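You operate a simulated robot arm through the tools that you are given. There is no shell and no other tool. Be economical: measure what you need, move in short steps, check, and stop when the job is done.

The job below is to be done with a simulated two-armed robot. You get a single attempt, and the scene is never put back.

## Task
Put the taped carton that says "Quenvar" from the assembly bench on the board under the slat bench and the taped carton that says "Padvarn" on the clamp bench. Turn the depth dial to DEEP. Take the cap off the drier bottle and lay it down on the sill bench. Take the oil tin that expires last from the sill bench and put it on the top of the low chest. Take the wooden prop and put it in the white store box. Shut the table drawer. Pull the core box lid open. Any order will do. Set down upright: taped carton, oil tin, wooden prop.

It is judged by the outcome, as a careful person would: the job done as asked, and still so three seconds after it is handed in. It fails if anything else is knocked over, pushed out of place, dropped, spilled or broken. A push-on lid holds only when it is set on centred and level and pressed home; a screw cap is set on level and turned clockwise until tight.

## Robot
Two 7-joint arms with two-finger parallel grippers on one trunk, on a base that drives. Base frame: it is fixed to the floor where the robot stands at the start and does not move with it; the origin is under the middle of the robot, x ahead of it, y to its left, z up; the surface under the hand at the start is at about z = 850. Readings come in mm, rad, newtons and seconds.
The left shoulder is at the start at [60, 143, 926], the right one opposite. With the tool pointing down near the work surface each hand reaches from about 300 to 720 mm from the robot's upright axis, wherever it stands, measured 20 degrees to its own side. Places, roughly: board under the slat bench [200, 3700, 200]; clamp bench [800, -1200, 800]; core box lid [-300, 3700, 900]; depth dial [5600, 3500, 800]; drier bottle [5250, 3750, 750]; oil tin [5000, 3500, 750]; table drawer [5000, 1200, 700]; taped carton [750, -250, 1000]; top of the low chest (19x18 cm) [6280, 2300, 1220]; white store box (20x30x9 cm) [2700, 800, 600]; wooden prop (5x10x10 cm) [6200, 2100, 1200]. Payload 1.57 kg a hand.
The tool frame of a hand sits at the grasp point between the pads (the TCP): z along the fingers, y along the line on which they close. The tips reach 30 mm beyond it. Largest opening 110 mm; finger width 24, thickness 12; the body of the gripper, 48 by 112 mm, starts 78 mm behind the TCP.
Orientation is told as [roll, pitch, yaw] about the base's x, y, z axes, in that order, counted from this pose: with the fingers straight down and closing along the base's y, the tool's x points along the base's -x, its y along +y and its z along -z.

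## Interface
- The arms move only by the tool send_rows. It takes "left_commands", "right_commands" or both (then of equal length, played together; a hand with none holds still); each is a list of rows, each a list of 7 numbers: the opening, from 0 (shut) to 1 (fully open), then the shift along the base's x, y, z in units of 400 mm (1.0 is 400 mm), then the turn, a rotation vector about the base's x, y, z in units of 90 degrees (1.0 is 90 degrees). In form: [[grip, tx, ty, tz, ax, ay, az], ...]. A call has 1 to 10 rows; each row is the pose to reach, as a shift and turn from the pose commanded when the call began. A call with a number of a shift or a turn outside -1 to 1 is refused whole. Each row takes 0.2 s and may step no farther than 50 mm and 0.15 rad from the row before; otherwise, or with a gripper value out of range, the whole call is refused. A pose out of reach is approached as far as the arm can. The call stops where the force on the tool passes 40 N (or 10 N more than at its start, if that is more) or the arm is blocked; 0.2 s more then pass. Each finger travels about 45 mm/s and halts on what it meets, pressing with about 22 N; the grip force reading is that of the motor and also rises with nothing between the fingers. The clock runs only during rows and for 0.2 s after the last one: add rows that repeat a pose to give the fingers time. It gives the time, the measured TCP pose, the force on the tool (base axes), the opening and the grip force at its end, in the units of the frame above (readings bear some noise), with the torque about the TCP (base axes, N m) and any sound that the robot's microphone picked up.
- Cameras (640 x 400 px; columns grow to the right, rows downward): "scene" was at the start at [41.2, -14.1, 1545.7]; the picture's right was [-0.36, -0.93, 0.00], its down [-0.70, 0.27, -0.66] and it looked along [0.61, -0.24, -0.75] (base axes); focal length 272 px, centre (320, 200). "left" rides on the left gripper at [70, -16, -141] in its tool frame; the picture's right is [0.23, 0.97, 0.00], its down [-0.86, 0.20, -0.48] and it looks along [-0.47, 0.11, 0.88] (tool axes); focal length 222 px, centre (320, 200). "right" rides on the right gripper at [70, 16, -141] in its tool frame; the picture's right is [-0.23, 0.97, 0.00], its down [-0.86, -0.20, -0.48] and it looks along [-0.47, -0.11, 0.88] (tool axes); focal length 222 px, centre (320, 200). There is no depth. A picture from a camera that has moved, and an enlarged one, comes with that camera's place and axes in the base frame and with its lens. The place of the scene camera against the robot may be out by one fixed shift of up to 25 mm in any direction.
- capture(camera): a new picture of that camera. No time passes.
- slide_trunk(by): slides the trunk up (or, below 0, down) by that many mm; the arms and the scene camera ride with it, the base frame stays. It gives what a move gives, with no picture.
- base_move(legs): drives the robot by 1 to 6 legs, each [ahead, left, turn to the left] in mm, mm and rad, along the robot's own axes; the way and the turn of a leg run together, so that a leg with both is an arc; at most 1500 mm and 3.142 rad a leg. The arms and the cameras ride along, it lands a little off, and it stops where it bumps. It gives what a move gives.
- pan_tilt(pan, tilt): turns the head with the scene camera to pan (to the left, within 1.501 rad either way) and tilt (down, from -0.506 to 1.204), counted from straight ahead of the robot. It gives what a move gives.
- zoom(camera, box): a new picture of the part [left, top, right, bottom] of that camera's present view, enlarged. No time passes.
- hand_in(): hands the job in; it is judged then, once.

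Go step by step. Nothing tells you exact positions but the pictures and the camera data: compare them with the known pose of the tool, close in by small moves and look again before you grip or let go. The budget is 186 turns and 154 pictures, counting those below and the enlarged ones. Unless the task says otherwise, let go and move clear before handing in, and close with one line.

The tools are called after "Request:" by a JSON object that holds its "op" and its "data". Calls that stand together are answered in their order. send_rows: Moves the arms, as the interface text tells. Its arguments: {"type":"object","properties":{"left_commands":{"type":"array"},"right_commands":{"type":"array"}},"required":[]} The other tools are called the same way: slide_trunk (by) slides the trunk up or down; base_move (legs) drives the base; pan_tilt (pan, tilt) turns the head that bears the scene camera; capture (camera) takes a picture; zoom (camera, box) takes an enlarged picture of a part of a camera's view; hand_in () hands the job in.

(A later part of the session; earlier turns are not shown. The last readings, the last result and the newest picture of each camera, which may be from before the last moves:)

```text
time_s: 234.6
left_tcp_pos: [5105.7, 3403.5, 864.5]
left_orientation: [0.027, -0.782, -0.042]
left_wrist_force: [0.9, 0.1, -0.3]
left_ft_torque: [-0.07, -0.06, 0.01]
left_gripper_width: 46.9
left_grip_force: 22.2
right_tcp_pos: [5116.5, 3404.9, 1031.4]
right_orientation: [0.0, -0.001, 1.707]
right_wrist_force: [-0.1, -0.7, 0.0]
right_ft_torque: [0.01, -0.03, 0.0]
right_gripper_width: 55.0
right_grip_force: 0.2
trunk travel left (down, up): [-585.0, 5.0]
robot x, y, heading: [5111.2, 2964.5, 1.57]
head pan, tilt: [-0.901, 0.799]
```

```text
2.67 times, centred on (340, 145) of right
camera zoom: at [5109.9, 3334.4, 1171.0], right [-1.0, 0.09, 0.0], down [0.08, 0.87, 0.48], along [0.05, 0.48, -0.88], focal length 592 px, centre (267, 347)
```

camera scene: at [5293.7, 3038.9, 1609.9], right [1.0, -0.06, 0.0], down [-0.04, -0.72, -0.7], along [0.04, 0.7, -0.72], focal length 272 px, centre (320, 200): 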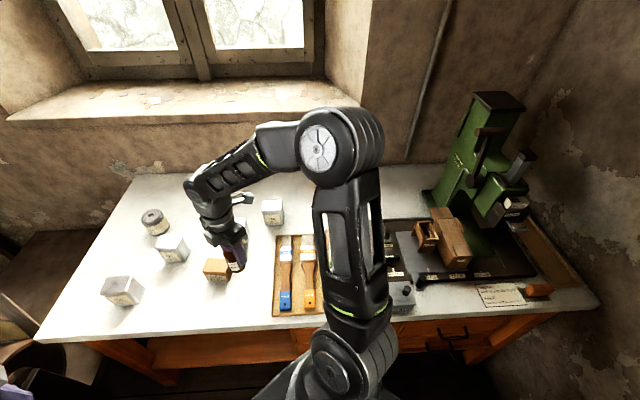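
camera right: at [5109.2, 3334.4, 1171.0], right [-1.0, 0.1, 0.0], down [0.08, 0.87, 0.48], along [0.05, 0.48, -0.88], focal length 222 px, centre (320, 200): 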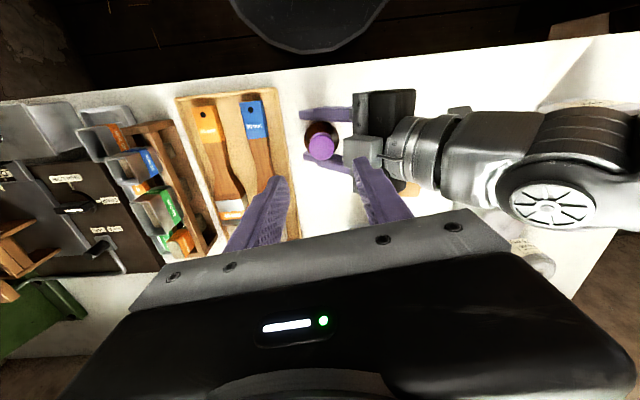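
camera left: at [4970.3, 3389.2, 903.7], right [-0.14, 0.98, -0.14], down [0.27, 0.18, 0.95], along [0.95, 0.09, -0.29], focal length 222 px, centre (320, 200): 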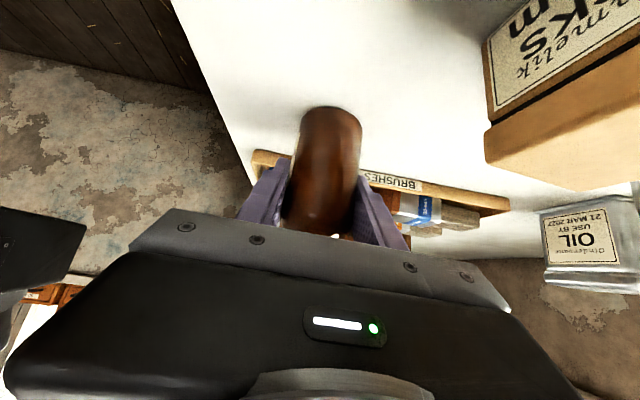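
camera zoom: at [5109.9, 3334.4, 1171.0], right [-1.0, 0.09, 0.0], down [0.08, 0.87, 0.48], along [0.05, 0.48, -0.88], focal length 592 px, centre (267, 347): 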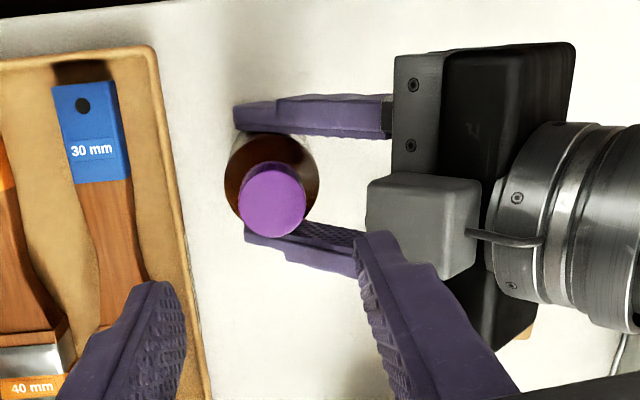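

Clear now. Centre over the cap (5115,3401), narrow the opening to 40 mm and descend so the tips sit around the cap.

Request:
{"op": "send_rows", "data": {"right_commands": [[0.36, -0.003, -0.009, -0.04, 0, 0, 0], [0.36, -0.003, -0.009, -0.12, 0, 0, 0], [0.36, -0.003, -0.009, -0.2, 0, 0, 0], [0.36, -0.003, -0.009, -0.235, 0, 0, 0], [0.36, -0.003, -0.009, -0.25, 0, 0, 0], [0.36, -0.003, -0.009, -0.262, 0, 0, 0]]}}

Request:
{"op": "zoom", "data": {"camera": "right", "box": [240, 110, 440, 260]}}

```text
time_s: 236.0
left_tcp_pos: [5105.8, 3402.9, 863.8]
left_orientation: [0.027, -0.781, -0.042]
left_wrist_force: [-4.2, -0.8, -1.2]
left_ft_torque: [0.03, -0.39, 0.04]
left_gripper_width: 47.2
left_grip_force: 22.1
right_tcp_pos: [5115.9, 3401.5, 925.8]
right_orientation: [-0.001, 0.002, 1.707]
right_wrist_force: [5.1, 1.2, 1.2]
right_ft_torque: [0.01, 0.14, -0.07]
right_gripper_width: 36.2
right_grip_force: 0.1
trunk travel left (down, up): [-585.0, 5.0]
robot x, y, heading: [5112.5, 2967.4, 1.568]
head pan, tilt: [-0.901, 0.799]
```

```text
2.67 times, centred on (340, 185) of right
camera zoom: at [5108.5, 3331.2, 1067.7], right [-1.0, 0.09, 0.0], down [0.08, 0.87, 0.48], along [0.05, 0.48, -0.88], focal length 592 px, centre (267, 240)
```

zoom: 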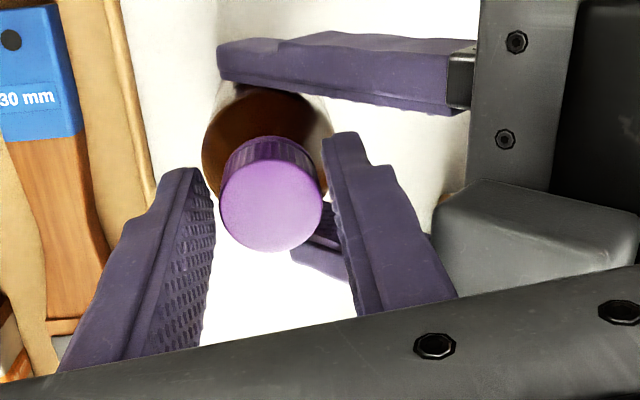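

Fingers straddle the cap. Close, then twist counter-clockwise.

Request:
{"op": "send_rows", "data": {"right_commands": [[0, 0, 0, 0, 0, 0, 0], [0, 0, 0, 0, 0, 0, 0], [0, 0, 0, 0, 0, 0, 0]]}}

Request:
{"op": "send_rows", "data": {"right_commands": [[0, 0, 0, 0, 0, 0, 0.095], [0, 0, 0, 0, 0, 0, 0.19], [0, 0, 0, 0, 0, 0, 0.285], [0, 0, 0, 0.001, 0, 0, 0.38], [0, 0, 0, 0.001, 0, 0, 0.475], [0, 0, 0, 0.001, 0, 0, 0.57], [0, 0, 0, 0.002, 0, 0, 0.665], [0, 0, 0, 0.002, 0, 0, 0.76], [0, 0, 0, 0.002, 0, 0, 0.855], [0, 0, 0, 0.003, 0, 0, 0.95]]}}

Request:
{"op": "zoom", "data": {"camera": "right", "box": [240, 110, 440, 260]}}

```text
time_s: 236.8
left_tcp_pos: [5106.6, 3403.2, 865.4]
left_orientation: [0.027, -0.782, -0.043]
left_wrist_force: [0.5, -1.6, 0.8]
left_ft_torque: [0.17, -0.04, -0.04]
left_gripper_width: 47.0
left_grip_force: 22.5
right_tcp_pos: [5115.6, 3401.4, 927.0]
right_orientation: [-0.001, -0.001, 1.706]
right_wrist_force: [0.1, 0.5, -0.4]
right_ft_torque: [-0.11, -0.08, 0.04]
right_gripper_width: 27.7
right_grip_force: 22.2
trunk travel left (down, up): [-585.0, 5.0]
robot x, y, heading: [5113.4, 2965.8, 1.57]
head pan, tilt: [-0.901, 0.799]
```

```text
time_s: 239.0
left_tcp_pos: [5105.5, 3403.2, 864.0]
left_orientation: [0.027, -0.78, -0.042]
left_wrist_force: [-3.9, -8.5, 0.4]
left_ft_torque: [0.36, 0.23, -0.05]
left_gripper_width: 46.9
left_grip_force: 21.7
right_tcp_pos: [5115.8, 3401.8, 925.9]
right_orientation: [-0.004, -0.001, -3.082]
right_wrist_force: [4.7, 11.7, 5.1]
right_ft_torque: [0.35, -0.59, -0.07]
right_gripper_width: 27.6
right_grip_force: 21.5
trunk travel left (down, up): [-585.0, 5.0]
robot x, y, heading: [5115.7, 2964.5, 1.569]
head pan, tilt: [-0.901, 0.799]
```

```text
2.67 times, centred on (340, 185) of right
camera zoom: at [5186.6, 3390.5, 1067.7], right [-0.17, -0.99, 0.0], down [-0.87, 0.15, 0.48], along [-0.47, 0.08, -0.88], focal length 592 px, centre (267, 240)
```

zoom: 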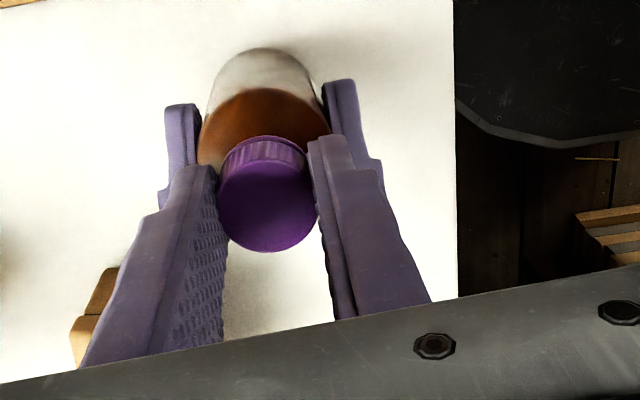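

Twisted 1.5 rad. Test by a gentle pull up.

Request:
{"op": "send_rows", "data": {"right_commands": [[0, 0, 0, 0.008, 0, 0, 0], [0, 0, 0, 0.015, 0, 0, 0]]}}

```text
time_s: 239.6
left_tcp_pos: [5106.7, 3405.0, 865.0]
left_orientation: [0.028, -0.781, -0.044]
left_wrist_force: [-4.4, -12.0, 16.5]
left_ft_torque: [0.48, -0.09, -0.18]
left_gripper_width: 47.7
left_grip_force: 21.7
right_tcp_pos: [5117.3, 3401.4, 931.7]
right_orientation: [0.002, 0.002, -3.083]
right_wrist_force: [4.6, 11.8, -17.9]
right_ft_torque: [0.33, -0.35, 0.01]
right_gripper_width: 27.7
right_grip_force: 21.5
trunk travel left (down, up): [-585.0, 5.0]
robot x, y, heading: [5110.8, 2965.5, 1.568]
head pan, tilt: [-0.901, 0.799]
```

Still threaded. Do two more strokes: reopen slightly, turn back, close, twist.

Request:
{"op": "send_rows", "data": {"right_commands": [[0.34, 0, 0.005, -0.013, 0, 0, 0], [0.34, 0, 0.005, -0.013, 0, 0, -0.095], [0.34, 0, 0.005, -0.013, 0, 0, -0.19], [0.34, 0, 0.005, -0.013, 0, 0, -0.285], [0.34, 0, 0.005, -0.013, 0, 0, -0.38], [0.34, 0, 0.005, -0.013, 0, 0, -0.475], [0.34, 0, 0.005, -0.013, 0, 0, -0.57], [0.34, 0, 0.005, -0.013, 0, 0, -0.665], [0.34, 0, 0.005, -0.013, 0, 0, -0.76], [0.34, 0, 0.005, -0.013, 0, 0, -0.855]]}}

Request:
{"op": "send_rows", "data": {"right_commands": [[0, 0, 0, 0, 0, 0, 0], [0, 0, 0, 0, 0, 0, 0.095], [0, 0, 0, 0, 0, 0, 0.19], [0, 0, 0, 0.001, 0, 0, 0.285], [0, 0, 0, 0.001, 0, 0, 0.38], [0, 0, 0, 0.001, 0, 0, 0.475], [0, 0, 0, 0.002, 0, 0, 0.57], [0, 0, 0, 0.002, 0, 0, 0.665], [0, 0, 0, 0.002, 0, 0, 0.76], [0, 0, 0, 0.003, 0, 0, 0.855]]}}

Request:
{"op": "send_rows", "data": {"right_commands": [[0.34, 0, 0, 0, 0, 0, 0], [0.34, 0, 0, 0, 0, 0, -0.095], [0.34, 0, 0, 0, 0, 0, -0.19], [0.34, 0, 0, 0, 0, 0, -0.285], [0.34, 0, 0, 0, 0, 0, -0.38], [0.34, 0, 0, 0, 0, 0, -0.475], [0.34, 0, 0, 0, 0, 0, -0.57], [0.34, 0, 0, 0, 0, 0, -0.665], [0.34, 0, 0, 0, 0, 0, -0.76], [0.34, 0, 0, 0, 0, 0, -0.855]]}}

Request:
{"op": "send_rows", "data": {"right_commands": [[0, 0, 0, 0, 0, 0, 0], [0, 0, 0, 0, 0, 0, 0.095], [0, 0, 0, 0, 0, 0, 0.19], [0, 0, 0, 0.001, 0, 0, 0.285], [0, 0, 0, 0.001, 0, 0, 0.38], [0, 0, 0, 0.001, 0, 0, 0.475], [0, 0, 0, 0.002, 0, 0, 0.57], [0, 0, 0, 0.002, 0, 0, 0.665], [0, 0, 0, 0.002, 0, 0, 0.76], [0, 0, 0, 0.003, 0, 0, 0.855]]}}

```text
time_s: 241.8
left_tcp_pos: [5106.1, 3403.5, 865.2]
left_orientation: [0.027, -0.78, -0.04]
left_wrist_force: [-3.8, 2.4, -1.2]
left_ft_torque: [-0.25, -0.35, -0.07]
left_gripper_width: 47.0
left_grip_force: 21.7
right_tcp_pos: [5115.6, 3402.7, 927.3]
right_orientation: [-0.003, 0.001, 1.851]
right_wrist_force: [4.7, -2.5, 0.9]
right_ft_torque: [0.08, 0.09, 0.11]
right_gripper_width: 34.5
right_grip_force: 0.1
trunk travel left (down, up): [-585.0, 5.0]
robot x, y, heading: [5117.2, 2968.4, 1.571]
head pan, tilt: [-0.901, 0.799]
```

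```text
time_s: 244.0
left_tcp_pos: [5106.0, 3403.8, 863.9]
left_orientation: [0.028, -0.779, -0.04]
left_wrist_force: [-0.8, -1.8, -1.2]
left_ft_torque: [-0.2, 0.07, -0.01]
left_gripper_width: 46.2
left_grip_force: 22.1
right_tcp_pos: [5116.4, 3401.2, 929.4]
right_orientation: [0.001, 0.003, -3.082]
right_wrist_force: [0.8, 1.1, -0.4]
right_ft_torque: [0.27, -0.17, 0.02]
right_gripper_width: 27.7
right_grip_force: 22.1
trunk travel left (down, up): [-585.0, 5.0]
robot x, y, heading: [5112.8, 2966.2, 1.567]
head pan, tilt: [-0.901, 0.799]
```

```text
time_s: 246.2
left_tcp_pos: [5105.5, 3403.6, 864.4]
left_orientation: [0.025, -0.78, -0.041]
left_wrist_force: [-2.1, 1.4, -1.1]
left_ft_torque: [-0.14, -0.21, -0.04]
left_gripper_width: 46.4
left_grip_force: 21.7
right_tcp_pos: [5116.1, 3403.1, 929.8]
right_orientation: [-0.001, 0.002, 1.852]
right_wrist_force: [3.4, -2.7, 0.4]
right_ft_torque: [0.06, 0.08, 0.03]
right_gripper_width: 35.5
right_grip_force: 0.0
trunk travel left (down, up): [-585.0, 5.0]
robot x, y, heading: [5110.2, 2966.2, 1.569]
head pan, tilt: [-0.901, 0.799]
```

```text
time_s: 248.4
left_tcp_pos: [5106.7, 3403.6, 863.9]
left_orientation: [0.027, -0.782, -0.04]
left_wrist_force: [-9.8, -2.1, -1.9]
left_ft_torque: [-0.01, -0.06, -0.02]
left_gripper_width: 46.1
left_grip_force: 21.0
right_tcp_pos: [5115.2, 3402.2, 930.3]
right_orientation: [0.0, 0.002, -3.082]
right_wrist_force: [10.4, 2.7, 0.5]
right_ft_torque: [0.26, -0.63, -0.03]
right_gripper_width: 27.8
right_grip_force: 21.9
trunk travel left (down, up): [-585.0, 5.0]
robot x, y, heading: [5112.8, 2962.3, 1.569]
head pan, tilt: [-0.901, 0.799]
```

Test pull again.

Request:
{"op": "send_rows", "data": {"right_commands": [[0, 0.003, 0, 0.01, 0, 0, 0], [0, 0.003, 0, 0.02, 0, 0, 0]]}}

Request:
{"op": "capture", "data": {"camera": "scene"}}

```text
time_s: 249.0
left_tcp_pos: [5107.7, 3403.3, 866.1]
left_orientation: [0.028, -0.784, -0.045]
left_wrist_force: [-1.1, -2.6, 18.4]
left_ft_torque: [0.05, -0.14, -0.05]
left_gripper_width: 46.2
left_grip_force: 22.3
right_tcp_pos: [5117.8, 3403.3, 938.3]
right_orientation: [0.002, 0.0, -3.082]
right_wrist_force: [-0.5, 2.4, -19.7]
right_ft_torque: [0.08, -0.02, 0.01]
right_gripper_width: 27.4
right_grip_force: 22.1
trunk travel left (down, up): [-585.0, 5.0]
robot x, y, heading: [5113.3, 2966.6, 1.572]
head pan, tilt: [-0.901, 0.799]
```

```text
45 pictures are left
camera scene: at [5174.1, 2999.4, 1609.9], right [0.62, -0.79, 0.0], down [-0.56, -0.44, -0.7], along [0.55, 0.43, -0.72], focal length 272 px, centre (320, 200)
```

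scene: 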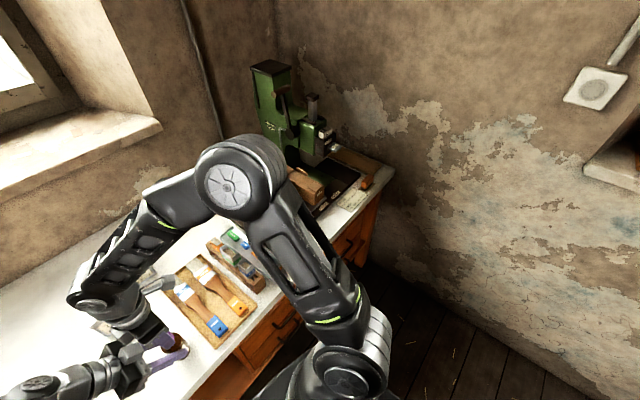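

Not free yet (total ≈0.67 turn). Continue with more strokes.

Request:
{"op": "send_rows", "data": {"right_commands": [[0.34, 0, 0, -0.02, 0, 0, 0], [0.34, 0, 0, -0.02, 0, 0, -0.095], [0.34, 0, 0, -0.02, 0, 0, -0.19], [0.34, 0, 0, -0.02, 0, 0, -0.285], [0.34, 0, 0, -0.02, 0, 0, -0.38], [0.34, 0, 0, -0.02, 0, 0, -0.475], [0.34, 0, 0, -0.02, 0, 0, -0.57], [0.34, 0, 0, -0.02, 0, 0, -0.665], [0.34, 0, 0, -0.02, 0, 0, -0.76], [0.34, 0, 0, -0.02, 0, 0, -0.855]]}}

Request:
{"op": "send_rows", "data": {"right_commands": [[0, 0, 0, 0, 0, 0, 0], [0, 0, 0, 0, 0, 0, 0.095], [0, 0, 0, 0, 0, 0, 0.19], [0, 0, 0, 0.001, 0, 0, 0.285], [0, 0, 0, 0.001, 0, 0, 0.38], [0, 0, 0, 0.001, 0, 0, 0.475], [0, 0, 0, 0.002, 0, 0, 0.57], [0, 0, 0, 0.002, 0, 0, 0.665], [0, 0, 0, 0.002, 0, 0, 0.76], [0, 0, 0, 0.003, 0, 0, 0.855]]}}

Request:
{"op": "send_rows", "data": {"right_commands": [[0.34, 0, 0, 0, 0, 0, 0], [0.34, 0, 0, 0, 0, 0, -0.095], [0.34, 0, 0, 0, 0, 0, -0.19], [0.34, 0, 0, 0, 0, 0, -0.285], [0.34, 0, 0, 0, 0, 0, -0.38], [0.34, 0, 0, 0, 0, 0, -0.475], [0.34, 0, 0, 0, 0, 0, -0.57], [0.34, 0, 0, 0, 0, 0, -0.665], [0.34, 0, 0, 0, 0, 0, -0.76], [0.34, 0, 0, 0, 0, 0, -0.855]]}}

Request:
{"op": "send_rows", "data": {"right_commands": [[0, 0, 0, 0, 0, 0, 0], [0, 0, 0, 0, 0, 0, 0.095], [0, 0, 0, 0, 0, 0, 0.19], [0, 0, 0, 0.001, 0, 0, 0.285], [0, 0, 0, 0.001, 0, 0, 0.38], [0, 0, 0, 0.001, 0, 0, 0.475], [0, 0, 0, 0.002, 0, 0, 0.57]]}}

Request:
{"op": "send_rows", "data": {"right_commands": [[0, 0, 0, 0.006, 0, 0, 0.07], [0, 0, 0, 0.012, 0, 0, 0.14], [0, 0, 0, 0.018, 0, 0, 0.21]]}}

Request:
{"op": "zoom", "data": {"camera": "right", "box": [240, 110, 440, 260]}}

```text
time_s: 251.2
left_tcp_pos: [5106.4, 3403.4, 864.8]
left_orientation: [0.026, -0.78, -0.041]
left_wrist_force: [-1.1, 0.5, -3.2]
left_ft_torque: [-0.06, -0.09, 0.0]
left_gripper_width: 46.0
left_grip_force: 22.2
right_tcp_pos: [5116.6, 3403.8, 931.4]
right_orientation: [-0.001, 0.001, 1.854]
right_wrist_force: [0.7, -0.8, -0.2]
right_ft_torque: [0.04, 0.06, 0.05]
right_gripper_width: 36.6
right_grip_force: 0.1
trunk travel left (down, up): [-585.0, 5.0]
robot x, y, heading: [5110.8, 2965.5, 1.571]
head pan, tilt: [-0.901, 0.799]
```

```text
time_s: 253.4
left_tcp_pos: [5105.6, 3403.5, 865.6]
left_orientation: [0.024, -0.779, -0.042]
left_wrist_force: [-0.5, -0.4, -1.1]
left_ft_torque: [0.01, 0.03, 0.0]
left_gripper_width: 46.0
left_grip_force: 21.6
right_tcp_pos: [5116.1, 3402.8, 932.4]
right_orientation: [-0.002, 0.001, -3.081]
right_wrist_force: [-0.1, -0.5, -1.1]
right_ft_torque: [-0.01, -0.01, -0.04]
right_gripper_width: 27.7
right_grip_force: 21.5
trunk travel left (down, up): [-585.0, 5.0]
robot x, y, heading: [5113.6, 2964.4, 1.569]
head pan, tilt: [-0.901, 0.799]
```

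```text
time_s: 255.6
left_tcp_pos: [5105.1, 3404.2, 865.7]
left_orientation: [0.025, -0.781, -0.04]
left_wrist_force: [-1.9, 0.0, -1.5]
left_ft_torque: [-0.11, -0.1, -0.1]
left_gripper_width: 46.1
left_grip_force: 21.6
right_tcp_pos: [5116.6, 3401.8, 931.7]
right_orientation: [-0.003, 0.003, 1.855]
right_wrist_force: [2.0, -1.8, -0.6]
right_ft_torque: [0.01, 0.02, 0.0]
right_gripper_width: 36.4
right_grip_force: 0.1
trunk travel left (down, up): [-585.0, 5.0]
robot x, y, heading: [5110.3, 2963.5, 1.567]
head pan, tilt: [-0.901, 0.799]
```

```text
time_s: 257.2
left_tcp_pos: [5106.4, 3403.2, 864.4]
left_orientation: [0.025, -0.783, -0.04]
left_wrist_force: [-0.2, 0.3, -1.2]
left_ft_torque: [0.01, 0.01, 0.01]
left_gripper_width: 46.0
left_grip_force: 21.9
right_tcp_pos: [5118.1, 3403.0, 933.4]
right_orientation: [0.0, 0.001, 2.754]
right_wrist_force: [-0.2, -0.2, -0.2]
right_ft_torque: [-0.04, 0.01, 0.01]
right_gripper_width: 27.8
right_grip_force: 22.2
trunk travel left (down, up): [-585.0, 5.0]
robot x, y, heading: [5110.0, 2964.8, 1.572]
head pan, tilt: [-0.901, 0.799]
```

```text
time_s: 258.0
left_tcp_pos: [5106.7, 3404.0, 862.8]
left_orientation: [0.027, -0.78, -0.043]
left_wrist_force: [-0.1, -0.1, -1.2]
left_ft_torque: [0.05, 0.03, -0.03]
left_gripper_width: 45.7
left_grip_force: 21.8
right_tcp_pos: [5116.0, 3404.0, 939.3]
right_orientation: [-0.002, 0.002, 3.083]
right_wrist_force: [0.0, 0.0, -0.2]
right_ft_torque: [0.0, -0.03, 0.02]
right_gripper_width: 27.7
right_grip_force: 21.6
trunk travel left (down, up): [-585.0, 5.0]
robot x, y, heading: [5110.1, 2964.9, 1.569]
head pan, tilt: [-0.901, 0.799]
```

```text
2.67 times, centred on (340, 185) of right
camera zoom: at [5185.2, 3384.1, 1080.5], right [-0.28, -0.96, 0.0], down [-0.84, 0.25, 0.48], along [-0.46, 0.14, -0.88], focal length 592 px, centre (267, 240)
```

zoom: 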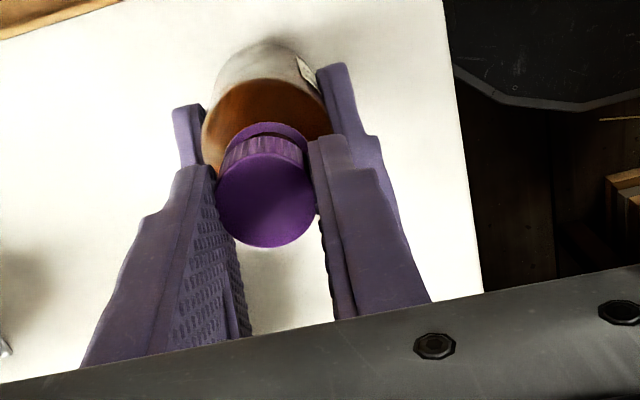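

The cap is free (no pull force). Lift it clear and carry it to the free spot behind, about (5116,3530).

Request:
{"op": "send_rows", "data": {"right_commands": [[0, 0, 0, 0.06, 0, 0, 0], [0, 0, 0, 0.15, 0, 0, 0], [0, 0, 0, 0.22, 0, 0, 0], [0, 0, 0.1, 0.22, 0, 0, 0], [0, 0, 0.2, 0.22, 0, 0, 0], [0, 0, 0.315, 0.22, 0, 0, 0], [0, 0, 0.315, 0.12, 0, 0, 0], [0, 0, 0.315, 0.02, 0, 0, 0]]}}

Request:
{"op": "capture", "data": {"camera": "right"}}

```text
time_s: 259.8
left_tcp_pos: [5105.9, 3404.9, 863.8]
left_orientation: [0.027, -0.781, -0.041]
left_wrist_force: [0.2, 0.2, -1.8]
left_ft_torque: [-0.01, 0.03, 0.01]
left_gripper_width: 46.1
left_grip_force: 22.1
right_tcp_pos: [5114.7, 3529.5, 945.4]
right_orientation: [0.0, 0.001, 3.079]
right_wrist_force: [0.0, 0.4, 0.9]
right_ft_torque: [0.01, 0.02, 0.01]
right_gripper_width: 27.8
right_grip_force: 22.2
trunk travel left (down, up): [-585.0, 5.0]
robot x, y, heading: [5108.0, 2965.3, 1.572]
head pan, tilt: [-0.901, 0.799]
```

```text
43 pictures are left
camera right: at [5183.2, 3509.6, 1086.7], right [-0.29, -0.96, 0.0], down [-0.84, 0.25, 0.48], along [-0.46, 0.14, -0.88], focal length 222 px, centre (320, 200)
```

right: 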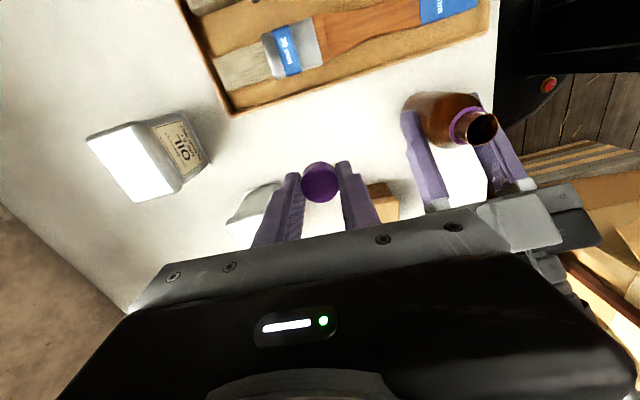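

Cap is off. Shift slightly away from the tin and lower the cap to the bench with contact guard.

Request:
{"op": "send_rows", "data": {"right_commands": [[0, 0.025, -0.035, 0, 0, 0, 0], [0, 0.025, -0.035, -0.08, 0, 0, 0], [0, 0.025, -0.035, -0.16, 0, 0, 0], [0, 0.025, -0.035, -0.2, 0, 0, 0], [0, 0.025, -0.035, -0.23, 0, 0, 0], [0, 0.025, -0.035, -0.25, 0, 0, 0], [0, 0.025, -0.035, -0.265, 0, 0, 0], [0, 0.025, -0.035, -0.28, 0, 0, 0], [0, 0.025, -0.035, -0.29, 0, 0, 0], [0, 0.025, -0.035, -0.3, 0, 0, 0]]}}

```text
time_s: 262.0
left_tcp_pos: [5106.7, 3401.8, 865.9]
left_orientation: [0.029, -0.781, -0.043]
left_wrist_force: [0.4, 0.4, -2.0]
left_ft_torque: [-0.01, 0.0, 0.01]
left_gripper_width: 45.9
left_grip_force: 21.9
right_tcp_pos: [5126.2, 3515.2, 830.7]
right_orientation: [-0.005, 0.001, 3.08]
right_wrist_force: [0.9, -2.9, 12.7]
right_ft_torque: [-0.36, -0.01, -0.01]
right_gripper_width: 28.0
right_grip_force: 22.3
trunk travel left (down, up): [-585.0, 5.0]
robot x, y, heading: [5113.4, 2965.8, 1.57]
head pan, tilt: [-0.901, 0.799]
```

Cap touches the bench. Release, lift the right hand; then lower the bottle until it rests.

Request:
{"op": "send_rows", "data": {"right_commands": [[0.2, 0, 0, 0.01, 0, 0, 0], [0.4, 0, 0, 0.01, 0, 0, 0], [0.4, 0, 0, 0.1, 0, 0, 0], [0.4, 0, 0, 0.2, 0, 0, 0], [0.4, 0, 0, 0.3, 0, 0, 0], [0.4, 0.02, -0.02, 0.42, 0, 0, 0], [0.4, 0.06, -0.05, 0.52, 0, 0, 0]]}}

Request:
{"op": "send_rows", "data": {"left_commands": [[0, 0, 0, -0.006, 0, 0, 0], [0, 0, 0, -0.012, 0, 0, 0], [0, 0, 0, -0.018, 0, 0, 0]]}}

Request:
{"op": "capture", "data": {"camera": "right"}}

```text
time_s: 263.6
left_tcp_pos: [5106.5, 3403.2, 863.6]
left_orientation: [0.028, -0.781, -0.043]
left_wrist_force: [0.2, 0.2, -1.1]
left_ft_torque: [0.01, 0.01, 0.0]
left_gripper_width: 45.9
left_grip_force: 21.5
right_tcp_pos: [5149.8, 3493.7, 1036.6]
right_orientation: [-0.002, -0.001, 3.082]
right_wrist_force: [-0.3, -0.4, -0.1]
right_ft_torque: [0.04, 0.02, 0.04]
right_gripper_width: 44.1
right_grip_force: 0.1
trunk travel left (down, up): [-585.0, 5.0]
robot x, y, heading: [5115.2, 2964.8, 1.568]
head pan, tilt: [-0.901, 0.799]
```

```text
time_s: 264.4
left_tcp_pos: [5106.5, 3404.5, 860.5]
left_orientation: [0.029, -0.781, -0.044]
left_wrist_force: [-4.3, -0.4, 13.6]
left_ft_torque: [-0.25, -0.11, -0.09]
left_gripper_width: 46.0
left_grip_force: 21.7
right_tcp_pos: [5149.9, 3495.1, 1036.1]
right_orientation: [-0.003, 0.001, 3.083]
right_wrist_force: [-0.2, -1.0, 0.1]
right_ft_torque: [-0.01, 0.01, 0.01]
right_gripper_width: 44.2
right_grip_force: 0.2
trunk travel left (down, up): [-585.0, 5.0]
robot x, y, heading: [5112.2, 2962.6, 1.571]
head pan, tilt: [-0.901, 0.799]
```

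```text
42 pictures are left
camera right: at [5218.1, 3474.6, 1176.9], right [-0.29, -0.96, 0.0], down [-0.84, 0.25, 0.48], along [-0.46, 0.14, -0.88], focal length 222 px, centre (320, 200)
```

right: 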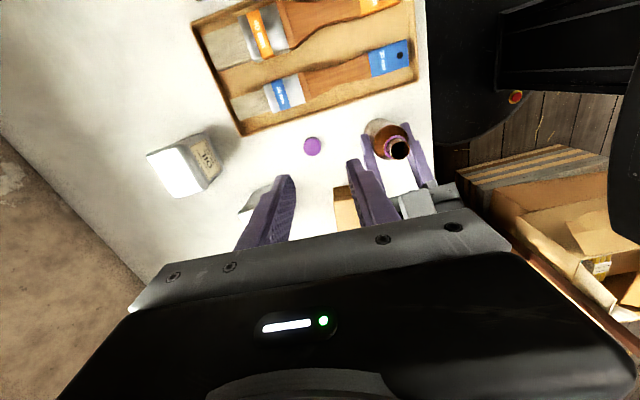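

The cap lies on the bench and the bottle touches down. Open the left hand and withdraw along its axis.

Request:
{"op": "send_rows", "data": {"left_commands": [[0.2, 0, 0, 0.004, 0, 0, 0], [0.65, 0, 0, 0.004, 0, 0, 0], [0.65, 0, 0, 0.004, 0, 0, 0], [0.65, -0.06, 0, 0.06, 0, 0, 0], [0.65, -0.14, 0, 0.14, 0, 0, 0], [0.65, -0.22, 0, 0.22, 0, 0, 0], [0.65, -0.3, 0, 0.3, 0, 0.08, 0], [0.65, -0.36, 0, 0.36, 0, 0.16, 0], [0.65, -0.4, 0, 0.4, 0, 0.24, 0]]}}

Request:
{"op": "zoom", "data": {"camera": "right", "box": [240, 80, 480, 230]}}

```text
time_s: 266.4
left_tcp_pos: [4948.0, 3403.4, 1018.2]
left_orientation: [0.013, -0.401, -0.029]
left_wrist_force: [0.5, -0.2, 0.2]
left_ft_torque: [-0.01, 0.02, 0.01]
left_gripper_width: 71.8
left_grip_force: 0.0
right_tcp_pos: [5150.7, 3493.7, 1036.0]
right_orientation: [-0.001, -0.001, 3.082]
right_wrist_force: [-0.2, -0.3, 0.6]
right_ft_torque: [-0.06, 0.02, -0.03]
right_gripper_width: 44.0
right_grip_force: 0.1
trunk travel left (down, up): [-585.0, 5.0]
robot x, y, heading: [5111.6, 2962.0, 1.571]
head pan, tilt: [-0.901, 0.799]
```

```text
2.67 times, centred on (360, 155) of right
camera zoom: at [5219.1, 3475.0, 1176.2], right [-0.29, -0.96, 0.0], down [-0.84, 0.25, 0.48], along [-0.46, 0.14, -0.88], focal length 592 px, centre (213, 320)
```

zoom: 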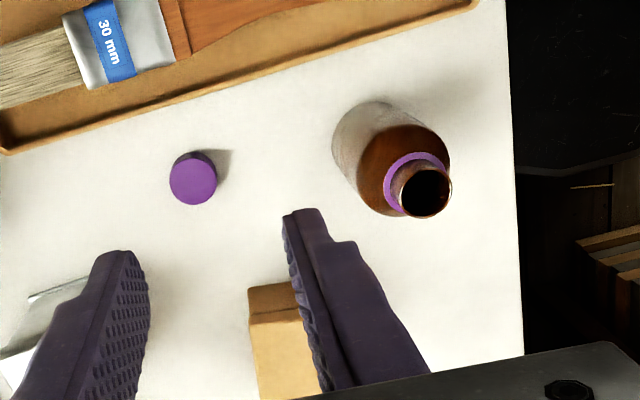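

Bottle stands open and upright, cap on the bench. Now the 21 AUG tin: shift left 250 mm and set the left hand vertical above it.

Request:
{"op": "send_rows", "data": {"left_commands": [[1, 0, 0, 0.02, 0, 0.085, 0], [1, 0, 0, 0.04, 0, 0.17, 0], [1, 0, 0, 0.05, -0.005, 0.255, 0]]}}

Request:
{"op": "base_move", "data": {"legs": [[0, 235, 0]]}}

Request:
{"op": "capture", "data": {"camera": "left"}}

```text
time_s: 267.2
left_tcp_pos: [4947.9, 3403.9, 1038.9]
left_orientation: [-0.008, -0.003, -0.027]
left_wrist_force: [0.2, 0.2, 1.3]
left_ft_torque: [0.02, 0.01, 0.0]
left_gripper_width: 110.0
left_grip_force: 0.0
right_tcp_pos: [5151.1, 3495.5, 1034.9]
right_orientation: [0.002, 0.0, 3.081]
right_wrist_force: [0.5, -0.5, 0.0]
right_ft_torque: [0.01, 0.02, -0.03]
right_gripper_width: 44.2
right_grip_force: 0.0
trunk travel left (down, up): [-585.0, 5.0]
robot x, y, heading: [5115.0, 2964.3, 1.57]
head pan, tilt: [-0.901, 0.799]
```

```text
time_s: 268.9
left_tcp_pos: [4709.7, 3403.1, 1037.7]
left_orientation: [-0.011, -0.006, -0.023]
left_wrist_force: [-1.4, 0.3, -0.4]
left_ft_torque: [0.01, -0.05, 0.0]
left_gripper_width: 110.2
left_grip_force: 0.0
right_tcp_pos: [4913.0, 3495.1, 1036.7]
right_orientation: [-0.003, 0.003, 3.089]
right_wrist_force: [-0.4, 0.6, -0.4]
right_ft_torque: [-0.01, -0.02, -0.05]
right_gripper_width: 44.1
right_grip_force: 0.0
trunk travel left (down, up): [-585.0, 5.0]
robot x, y, heading: [4877.7, 2967.9, 1.576]
head pan, tilt: [-0.901, 0.799]
```

```text
40 pictures are left
camera left: at [4639.7, 3388.3, 1178.3], right [-0.21, 0.98, -0.01], down [0.86, 0.18, 0.48], along [0.47, 0.09, -0.88], focal length 222 px, centre (320, 200)
```

left: 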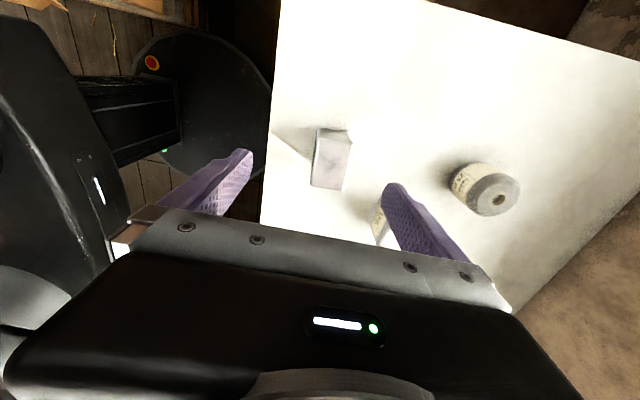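

Tin at ≈(4737,3421), yaw ≈+0.1, about 79×46 mm. Align, descend to z≈950 and check.

Request:
{"op": "send_rows", "data": {"left_commands": [[0.75, 0.04, 0.02, -0.03, 0, 0, 0.04], [0.75, 0.0675, 0.045, -0.12, 0.005, 0, 0.08], [0.75, 0.0675, 0.045, -0.22, 0.005, 0, 0.08], [0.75, 0.0675, 0.045, -0.22, 0.005, 0, 0.08]]}}

Request:
{"op": "capture", "data": {"camera": "left"}}

```text
time_s: 269.9
left_tcp_pos: [4741.1, 3415.8, 953.9]
left_orientation: [0.005, 0.0, 0.105]
left_wrist_force: [-0.4, -0.7, -0.5]
left_ft_torque: [0.05, 0.0, -0.01]
left_gripper_width: 82.5
left_grip_force: 0.1
right_tcp_pos: [4915.7, 3488.8, 1039.4]
right_orientation: [-0.007, -0.003, 3.087]
right_wrist_force: [-1.5, -0.2, -0.7]
right_ft_torque: [0.0, -0.01, 0.01]
right_gripper_width: 44.1
right_grip_force: 0.0
trunk travel left (down, up): [-585.0, 5.0]
robot x, y, heading: [4878.5, 2960.2, 1.576]
head pan, tilt: [-0.901, 0.799]
```

```text
39 pictures are left
camera left: at [4673.4, 3389.7, 1094.8], right [-0.33, 0.94, 0.01], down [0.83, 0.28, 0.48], along [0.45, 0.16, -0.88], focal length 222 px, centre (320, 200)
```

left: 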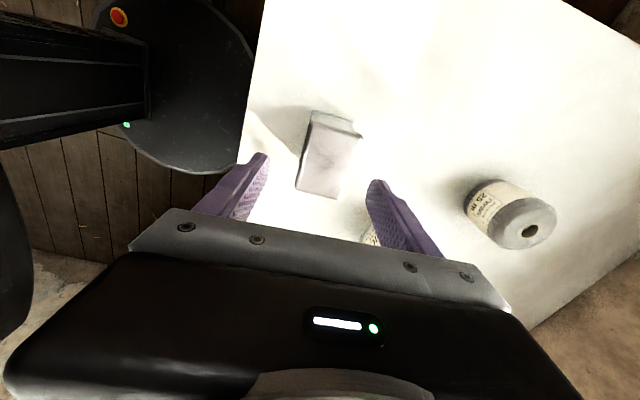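

Consistent. Fine-centre, descend and grip the tin.

Request:
{"op": "send_rows", "data": {"left_commands": [[0.75, -0.007, 0.0075, -0.05, 0, 0, 0], [0.75, -0.007, 0.0075, -0.13, 0, 0, 0], [0.75, -0.007, 0.0075, -0.2, 0, 0, 0], [0.75, -0.007, 0.0075, -0.235, 0, 0, 0], [0, -0.007, 0.0075, -0.235, 0, 0, 0], [0, -0.007, 0.0075, -0.235, 0, 0, 0], [0, -0.007, 0.0075, -0.235, 0, 0, 0], [0, -0.007, 0.0075, -0.235, 0, 0, 0]]}}

Request:
{"op": "send_rows", "data": {"left_commands": [[0, 0, 0, 0.06, 0, 0, 0], [0, 0, 0, 0.16, 0, 0, 0], [0, 0, 0, 0.28, 0, 0, 0], [0, 0, -0.05, 0.38, 0, 0, 0], [0, 0, -0.12, 0.48, 0, 0, 0]]}}

Request:
{"op": "capture", "data": {"camera": "left"}}

```text
time_s: 271.7
left_tcp_pos: [4740.5, 3421.6, 857.6]
left_orientation: [0.0, 0.002, 0.103]
left_wrist_force: [0.4, -1.0, 0.3]
left_ft_torque: [0.02, -0.01, -0.08]
left_gripper_width: 55.3
left_grip_force: 22.6
right_tcp_pos: [4919.8, 3492.6, 1036.8]
right_orientation: [-0.003, -0.006, 3.085]
right_wrist_force: [0.2, -1.1, 0.0]
right_ft_torque: [0.01, 0.0, 0.01]
right_gripper_width: 44.1
right_grip_force: 0.0
trunk travel left (down, up): [-585.0, 5.0]
robot x, y, heading: [4881.3, 2963.7, 1.572]
head pan, tilt: [-0.901, 0.799]
```

```text
time_s: 272.9
left_tcp_pos: [4736.2, 3377.2, 1046.6]
left_orientation: [-0.002, -0.006, 0.104]
left_wrist_force: [0.3, -0.4, -3.5]
left_ft_torque: [0.0, 0.02, 0.04]
left_gripper_width: 54.7
left_grip_force: 22.1
right_tcp_pos: [4913.3, 3494.2, 1036.8]
right_orientation: [-0.002, 0.001, 3.089]
right_wrist_force: [-0.3, 0.0, -0.1]
right_ft_torque: [0.05, 0.0, -0.03]
right_gripper_width: 43.8
right_grip_force: 0.0
trunk travel left (down, up): [-585.0, 5.0]
robot x, y, heading: [4879.3, 2966.2, 1.573]
head pan, tilt: [-0.901, 0.799]
```

```text
38 pictures are left
camera left: at [4668.2, 3352.0, 1187.1], right [-0.33, 0.94, 0.0], down [0.83, 0.29, 0.48], along [0.46, 0.16, -0.88], focal length 222 px, centre (320, 200)
```

left: 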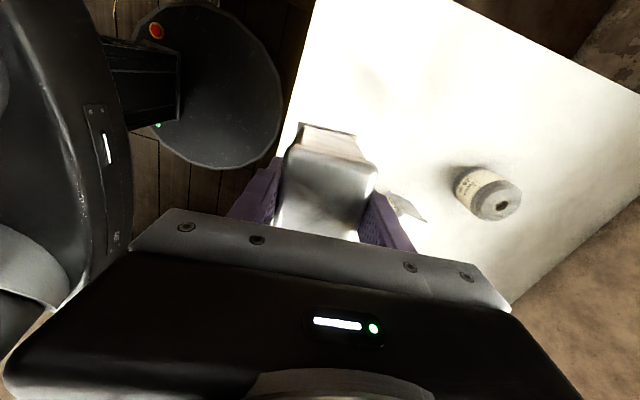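

Tin held. The chest top is high (z≈1225), so a tilted (45°) grip will reach far better. I'll set the tin back down and re-grip it with the hand tilted.

Request:
{"op": "send_rows", "data": {"left_commands": [[0, 0, 0.07, -0.1, 0, 0, 0], [0, 0, 0.12, -0.2, 0, 0, 0], [0, 0, 0.12, -0.3, 0, 0, 0], [0, 0, 0.12, -0.4, 0, 0, 0], [0, 0, 0.12, -0.46, 0, 0, 0], [0, 0, 0.12, -0.472, 0, 0, 0], [0, 0, 0.12, -0.48, 0, 0, 0]]}}

Request:
{"op": "send_rows", "data": {"left_commands": [[0, 0, 0, -0.004, 0, 0, 0], [0.3, 0, 0, -0.004, 0, 0, 0], [0.75, 0, 0, -0.004, 0, 0, 0], [0.75, 0, 0, -0.004, 0, 0, 0], [0.75, 0, 0, 0.1, 0, 0, 0], [0.75, 0, 0, 0.22, 0, 0, 0], [0.75, -0.06, 0, 0.3, 0.009, -0.09, 0], [0.75, -0.12, 0, 0.3, 0.018, -0.18, 0], [0.75, -0.18, 0, 0.27, 0.027, -0.27, 0], [0.75, -0.24, 0, 0.24, 0.036, -0.36, 0]]}}

Request:
{"op": "send_rows", "data": {"left_commands": [[0.75, 0, 0, -0.02, 0.007, -0.07, 0], [0.75, 0, 0, -0.03, 0.014, -0.1375, 0], [0.75, 0, 0, -0.03, 0.014, -0.1375, 0]]}}

Request:
{"op": "capture", "data": {"camera": "left"}}

```text
time_s: 274.5
left_tcp_pos: [4735.8, 3424.6, 856.3]
left_orientation: [0.0, -0.005, 0.103]
left_wrist_force: [0.5, -2.2, 8.4]
left_ft_torque: [-0.11, 0.35, 0.08]
left_gripper_width: 54.8
left_grip_force: 21.8
right_tcp_pos: [4914.1, 3495.1, 1036.2]
right_orientation: [-0.002, -0.001, 3.088]
right_wrist_force: [0.0, -1.4, -0.8]
right_ft_torque: [0.02, 0.01, 0.03]
right_gripper_width: 44.3
right_grip_force: 0.0
trunk travel left (down, up): [-585.0, 5.0]
robot x, y, heading: [4879.1, 2963.7, 1.574]
head pan, tilt: [-0.901, 0.799]
```

```text
time_s: 276.9
left_tcp_pos: [4703.7, 3476.1, 962.8]
left_orientation: [0.03, -0.569, -0.027]
left_wrist_force: [-2.3, 1.0, -2.6]
left_ft_torque: [-0.09, -0.47, -0.06]
left_gripper_width: 82.5
left_grip_force: 0.1
right_tcp_pos: [4980.4, 3515.3, 1039.0]
right_orientation: [-0.014, -0.001, 2.982]
right_wrist_force: [0.0, 1.3, -0.8]
right_ft_torque: [-0.14, -0.04, -0.01]
right_gripper_width: 44.2
right_grip_force: 0.0
trunk travel left (down, up): [-585.0, 5.0]
robot x, y, heading: [4895.0, 3001.5, 1.475]
head pan, tilt: [-0.901, 0.799]
stopped in row 10 (left hand): the arm was blocked; the commanded pose is now the measured one
```

```text
time_s: 277.6
left_tcp_pos: [4705.0, 3498.0, 919.8]
left_orientation: [-0.004, -0.858, -0.089]
left_wrist_force: [-1.1, -0.4, -1.6]
left_ft_torque: [-0.04, -0.21, -0.02]
left_gripper_width: 82.5
left_grip_force: 0.0
right_tcp_pos: [4979.3, 3527.8, 1032.7]
right_orientation: [-0.026, 0.084, 2.9]
right_wrist_force: [1.0, 1.1, -0.2]
right_ft_torque: [-0.12, 0.08, -0.01]
right_gripper_width: 43.9
right_grip_force: 0.1
trunk travel left (down, up): [-585.0, 5.0]
robot x, y, heading: [4899.0, 3034.2, 1.394]
head pan, tilt: [-0.901, 0.799]
stopped in row 3 (left hand): the arm was blocked; the commanded pose is now the measured one
```

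```text
37 pictures are left
camera left: at [4552.5, 3494.2, 959.0], right [-0.06, 0.98, -0.18], down [0.21, 0.18, 0.96], along [0.97, 0.02, -0.22], focal length 222 px, centre (320, 200)
```

left: 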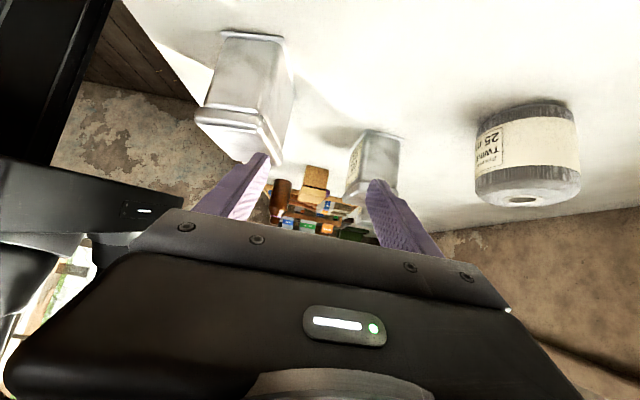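

The left elbow bumped something on the left and the base got twisted. I'll undo: bring the hand back up and upright, moving right.

Request:
{"op": "send_rows", "data": {"left_commands": [[0.75, 0.02, -0.02, 0.05, 0, 0.08, 0], [0.75, 0.05, -0.05, 0.13, 0, 0.16, 0], [0.75, 0.09, -0.09, 0.2, 0, 0.25, 0], [0.75, 0.13, -0.13, 0.27, 0, 0.34, 0], [0.75, 0.17, -0.17, 0.3, 0, 0.43, 0], [0.75, 0.2, -0.2, 0.3, 0, 0.52, 0]]}}

Request:
{"op": "pan_tilt", "data": {"pan": 0.6, "tilt": 0.7}}

Request:
{"op": "capture", "data": {"camera": "scene"}}

```text
time_s: 277.9
left_tcp_pos: [4698.6, 3497.0, 885.9]
left_orientation: [-0.111, -0.935, -0.088]
left_wrist_force: [1.5, -0.5, 2.1]
left_ft_torque: [0.1, 0.26, 0.04]
left_gripper_width: 82.7
left_grip_force: 0.1
right_tcp_pos: [4939.8, 3529.5, 1024.5]
right_orientation: [-0.05, 0.169, 2.878]
right_wrist_force: [3.5, -1.1, 0.8]
right_ft_torque: [0.09, 0.4, 0.02]
right_gripper_width: 43.9
right_grip_force: 0.0
trunk travel left (down, up): [-585.0, 5.0]
robot x, y, heading: [4912.9, 3047.6, 1.338]
head pan, tilt: [-0.901, 0.799]
stopped in row 1 (left hand): the arm was blocked; the commanded pose is now the measured one
```

```text
time_s: 279.6
left_tcp_pos: [4698.0, 3542.4, 874.9]
left_orientation: [-0.086, -0.934, -0.122]
left_wrist_force: [0.3, -1.0, -0.6]
left_ft_torque: [-0.04, -0.03, 0.0]
left_gripper_width: 82.4
left_grip_force: 0.0
right_tcp_pos: [4935.7, 3569.9, 1009.8]
right_orientation: [-0.015, 0.166, 2.844]
right_wrist_force: [-0.1, 0.7, -0.8]
right_ft_torque: [-0.03, 0.0, 0.01]
right_gripper_width: 44.3
right_grip_force: 0.0
trunk travel left (down, up): [-585.0, 5.0]
robot x, y, heading: [4905.3, 3051.6, 1.331]
head pan, tilt: [0.6, 0.7]
```

```text
36 pictures are left
camera scene: at [4894.4, 3126.3, 1617.8], right [0.94, 0.35, -0.02], down [0.21, -0.61, -0.76], along [-0.28, 0.71, -0.65], focal length 272 px, centre (320, 200)
```

scene: 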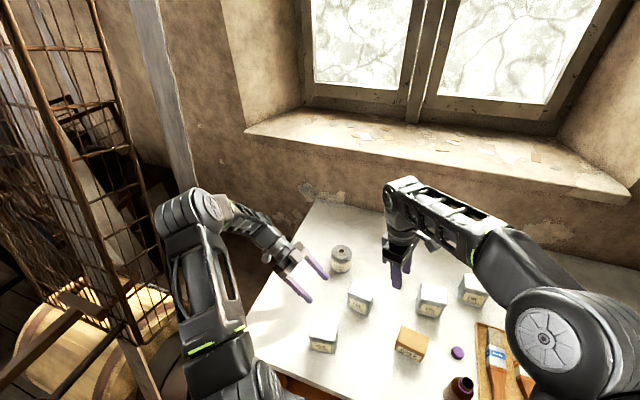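

The left elbow is against the frame at the left. First lift the hand straight up a little, without rotation, to clear the tins.

Request:
{"op": "send_rows", "data": {"left_commands": [[0.75, 0, 0, 0.03, 0, 0, 0], [0.75, 0, 0, 0.06, 0, 0, 0], [0.75, 0, 0, 0.09, 0, 0, 0], [0.75, 0, 0, 0.12, 0, 0, 0], [0.75, 0, 0, 0.16, 0, 0, 0]]}}

```text
time_s: 280.9
left_tcp_pos: [4713.9, 3543.7, 917.4]
left_orientation: [-0.169, -0.996, -0.092]
left_wrist_force: [-1.2, 0.6, 0.3]
left_ft_torque: [0.0, -0.06, 0.04]
left_gripper_width: 82.5
left_grip_force: 0.0
right_tcp_pos: [4935.8, 3575.3, 1014.7]
right_orientation: [-0.017, 0.169, 2.819]
right_wrist_force: [0.7, -0.1, 0.1]
right_ft_torque: [-0.03, 0.03, -0.03]
right_gripper_width: 44.0
right_grip_force: 0.0
trunk travel left (down, up): [-585.0, 5.0]
robot x, y, heading: [4900.3, 3053.5, 1.303]
head pan, tilt: [0.6, 0.7]
stopped in row 5 (left hand): the arm was blocked; the commanded pose is now the measured one
```

It rises. Lift some more.

Request:
{"op": "send_rows", "data": {"left_commands": [[0.75, 0.01, 0, 0.04, 0, 0, 0], [0.75, 0.02, 0, 0.08, 0, 0, 0], [0.75, 0.03, 0, 0.12, 0, 0, 0], [0.75, 0.04, 0, 0.16, 0, 0, 0]]}}

```text
time_s: 282.1
left_tcp_pos: [4735.7, 3556.7, 974.2]
left_orientation: [-0.19, -1.01, -0.121]
left_wrist_force: [-0.7, -0.6, 0.9]
left_ft_torque: [-0.02, -0.01, 0.0]
left_gripper_width: 82.6
left_grip_force: 0.0
right_tcp_pos: [4939.4, 3579.1, 1010.4]
right_orientation: [-0.015, 0.178, 2.78]
right_wrist_force: [-0.6, -0.1, 0.4]
right_ft_torque: [0.0, 0.01, 0.0]
right_gripper_width: 44.0
right_grip_force: 0.1
trunk travel left (down, up): [-585.0, 5.0]
robot x, y, heading: [4888.9, 3058.1, 1.265]
head pan, tilt: [0.6, 0.7]
stopped in row 4 (left hand): the arm was blocked; the commanded pose is now the measured one
```

The hand is above the tins now. Drive right/back away from the obstacle.

Request:
{"op": "base_move", "data": {"legs": [[-10, -215, 0]]}}

Request:
{"op": "pan_tilt", "data": {"pan": 0.75, "tilt": 0.7}}

Request:
{"op": "capture", "data": {"camera": "scene"}}

```text
time_s: 283.0
left_tcp_pos: [4748.2, 3551.0, 972.9]
left_orientation: [-0.187, -1.023, -0.14]
left_wrist_force: [-0.5, -0.4, -0.1]
left_ft_torque: [-0.03, -0.05, -0.02]
left_gripper_width: 82.6
left_grip_force: 0.0
right_tcp_pos: [4952.2, 3571.7, 1011.5]
right_orientation: [-0.022, 0.184, 2.764]
right_wrist_force: [-0.4, 0.1, -0.3]
right_ft_torque: [0.01, -0.01, 0.03]
right_gripper_width: 43.8
right_grip_force: 0.0
trunk travel left (down, up): [-585.0, 5.0]
robot x, y, heading: [4900.5, 3056.2, 1.252]
head pan, tilt: [0.6, 0.7]
stopped in leg 1: the robot was blocked; the commanded pose is now the measured one
```

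```text
time_s: 283.7
left_tcp_pos: [4748.4, 3552.2, 970.8]
left_orientation: [-0.189, -1.021, -0.133]
left_wrist_force: [-0.4, 0.0, -0.3]
left_ft_torque: [0.04, 0.03, 0.02]
left_gripper_width: 82.4
left_grip_force: 0.0
right_tcp_pos: [4951.6, 3572.6, 1010.5]
right_orientation: [-0.021, 0.184, 2.768]
right_wrist_force: [0.8, 0.0, 0.3]
right_ft_torque: [0.04, 0.01, 0.02]
right_gripper_width: 44.0
right_grip_force: 0.0
trunk travel left (down, up): [-585.0, 5.0]
robot x, y, heading: [4901.1, 3052.7, 1.254]
head pan, tilt: [0.75, 0.7]
```

```text
35 pictures are left
camera scene: at [4851.1, 3132.4, 1617.3], right [0.91, 0.42, 0.0], down [0.27, -0.59, -0.76], along [-0.32, 0.69, -0.65], focal length 272 px, centre (320, 200)
```

scene: 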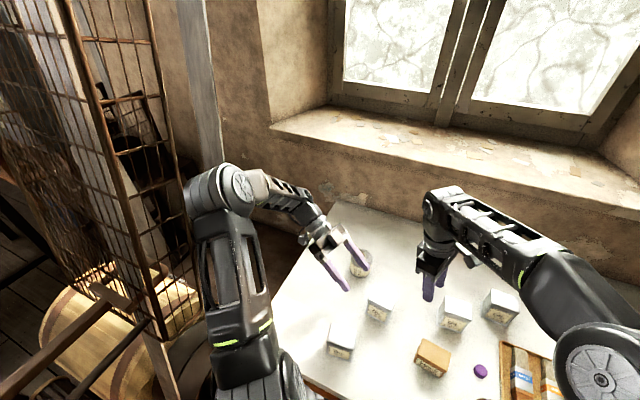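

The base slid in under the bench and the drawer unit blocks it on the right; back straight out first.

Request:
{"op": "base_move", "data": {"legs": [[-80, -28, 0]]}}

```text
time_s: 284.5
left_tcp_pos: [4757.6, 3543.0, 969.4]
left_orientation: [-0.196, -1.028, -0.158]
left_wrist_force: [-0.7, -0.4, -0.7]
left_ft_torque: [0.01, -0.01, 0.02]
left_gripper_width: 82.4
left_grip_force: 0.0
right_tcp_pos: [4958.9, 3562.6, 1010.1]
right_orientation: [-0.021, 0.186, 2.745]
right_wrist_force: [-0.7, 0.8, -0.3]
right_ft_torque: [0.05, 0.0, 0.01]
right_gripper_width: 44.0
right_grip_force: 0.1
trunk travel left (down, up): [-585.0, 5.0]
robot x, y, heading: [4902.0, 3041.8, 1.227]
head pan, tilt: [0.75, 0.7]
stopped in leg 1: the robot was blocked; the commanded pose is now the measured one
```

Still blocked. Look at the left and at the right arm to see what is touching.

Request:
{"op": "pan_tilt", "data": {"pan": 1.3, "tilt": 0.8}}

Request:
{"op": "capture", "data": {"camera": "scene"}}

Request:
{"op": "pan_tilt", "data": {"pan": -0.4, "tilt": 0.9}}

Request:
{"op": "capture", "data": {"camera": "scene"}}

```text
time_s: 285.5
left_tcp_pos: [4756.7, 3542.9, 969.5]
left_orientation: [-0.2, -1.026, -0.149]
left_wrist_force: [-0.6, -0.3, -0.3]
left_ft_torque: [0.01, 0.0, 0.0]
left_gripper_width: 82.6
left_grip_force: 0.1
right_tcp_pos: [4958.3, 3561.3, 1008.9]
right_orientation: [-0.019, 0.187, 2.747]
right_wrist_force: [0.5, 0.7, 0.1]
right_ft_torque: [-0.04, -0.04, 0.0]
right_gripper_width: 43.9
right_grip_force: 0.1
trunk travel left (down, up): [-585.0, 5.0]
robot x, y, heading: [4896.6, 3042.6, 1.238]
head pan, tilt: [1.3, 0.799]
```

```text
34 pictures are left
camera scene: at [4816.2, 3093.4, 1609.3], right [0.57, 0.82, -0.01], down [0.59, -0.42, -0.69], along [-0.57, 0.39, -0.72], focal length 272 px, centre (320, 200)
```

scene: 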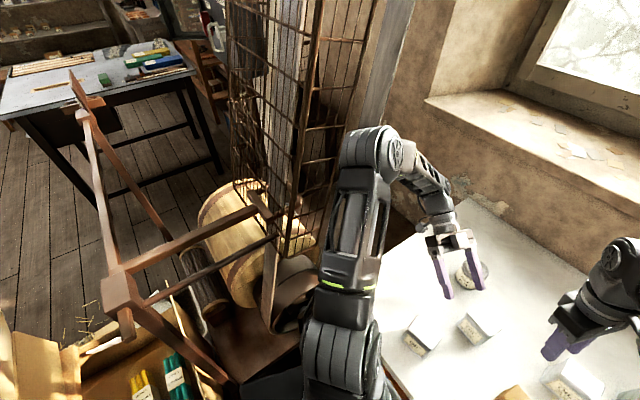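

```text
time_s: 287.2
left_tcp_pos: [4754.9, 3544.6, 970.0]
left_orientation: [-0.201, -1.026, -0.149]
left_wrist_force: [-1.4, -0.7, 0.0]
left_ft_torque: [0.01, 0.0, 0.01]
left_gripper_width: 82.6
left_grip_force: 0.1
right_tcp_pos: [4957.7, 3560.5, 1009.9]
right_orientation: [-0.02, 0.186, 2.747]
right_wrist_force: [-0.1, -0.5, 0.0]
right_ft_torque: [-0.01, 0.0, -0.03]
right_gripper_width: 43.8
right_grip_force: 0.0
trunk travel left (down, up): [-585.0, 5.0]
robot x, y, heading: [4897.4, 3044.9, 1.234]
head pan, tilt: [-0.4, 0.901]
```

```text
33 pictures are left
camera scene: at [4933.3, 3103.1, 1601.6], right [0.74, -0.67, 0.01], down [-0.52, -0.59, -0.61], along [0.42, 0.45, -0.79], focal length 272 px, centre (320, 200)
```

scene: 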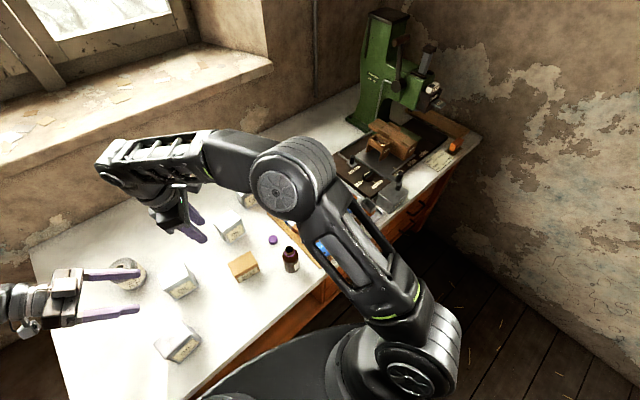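

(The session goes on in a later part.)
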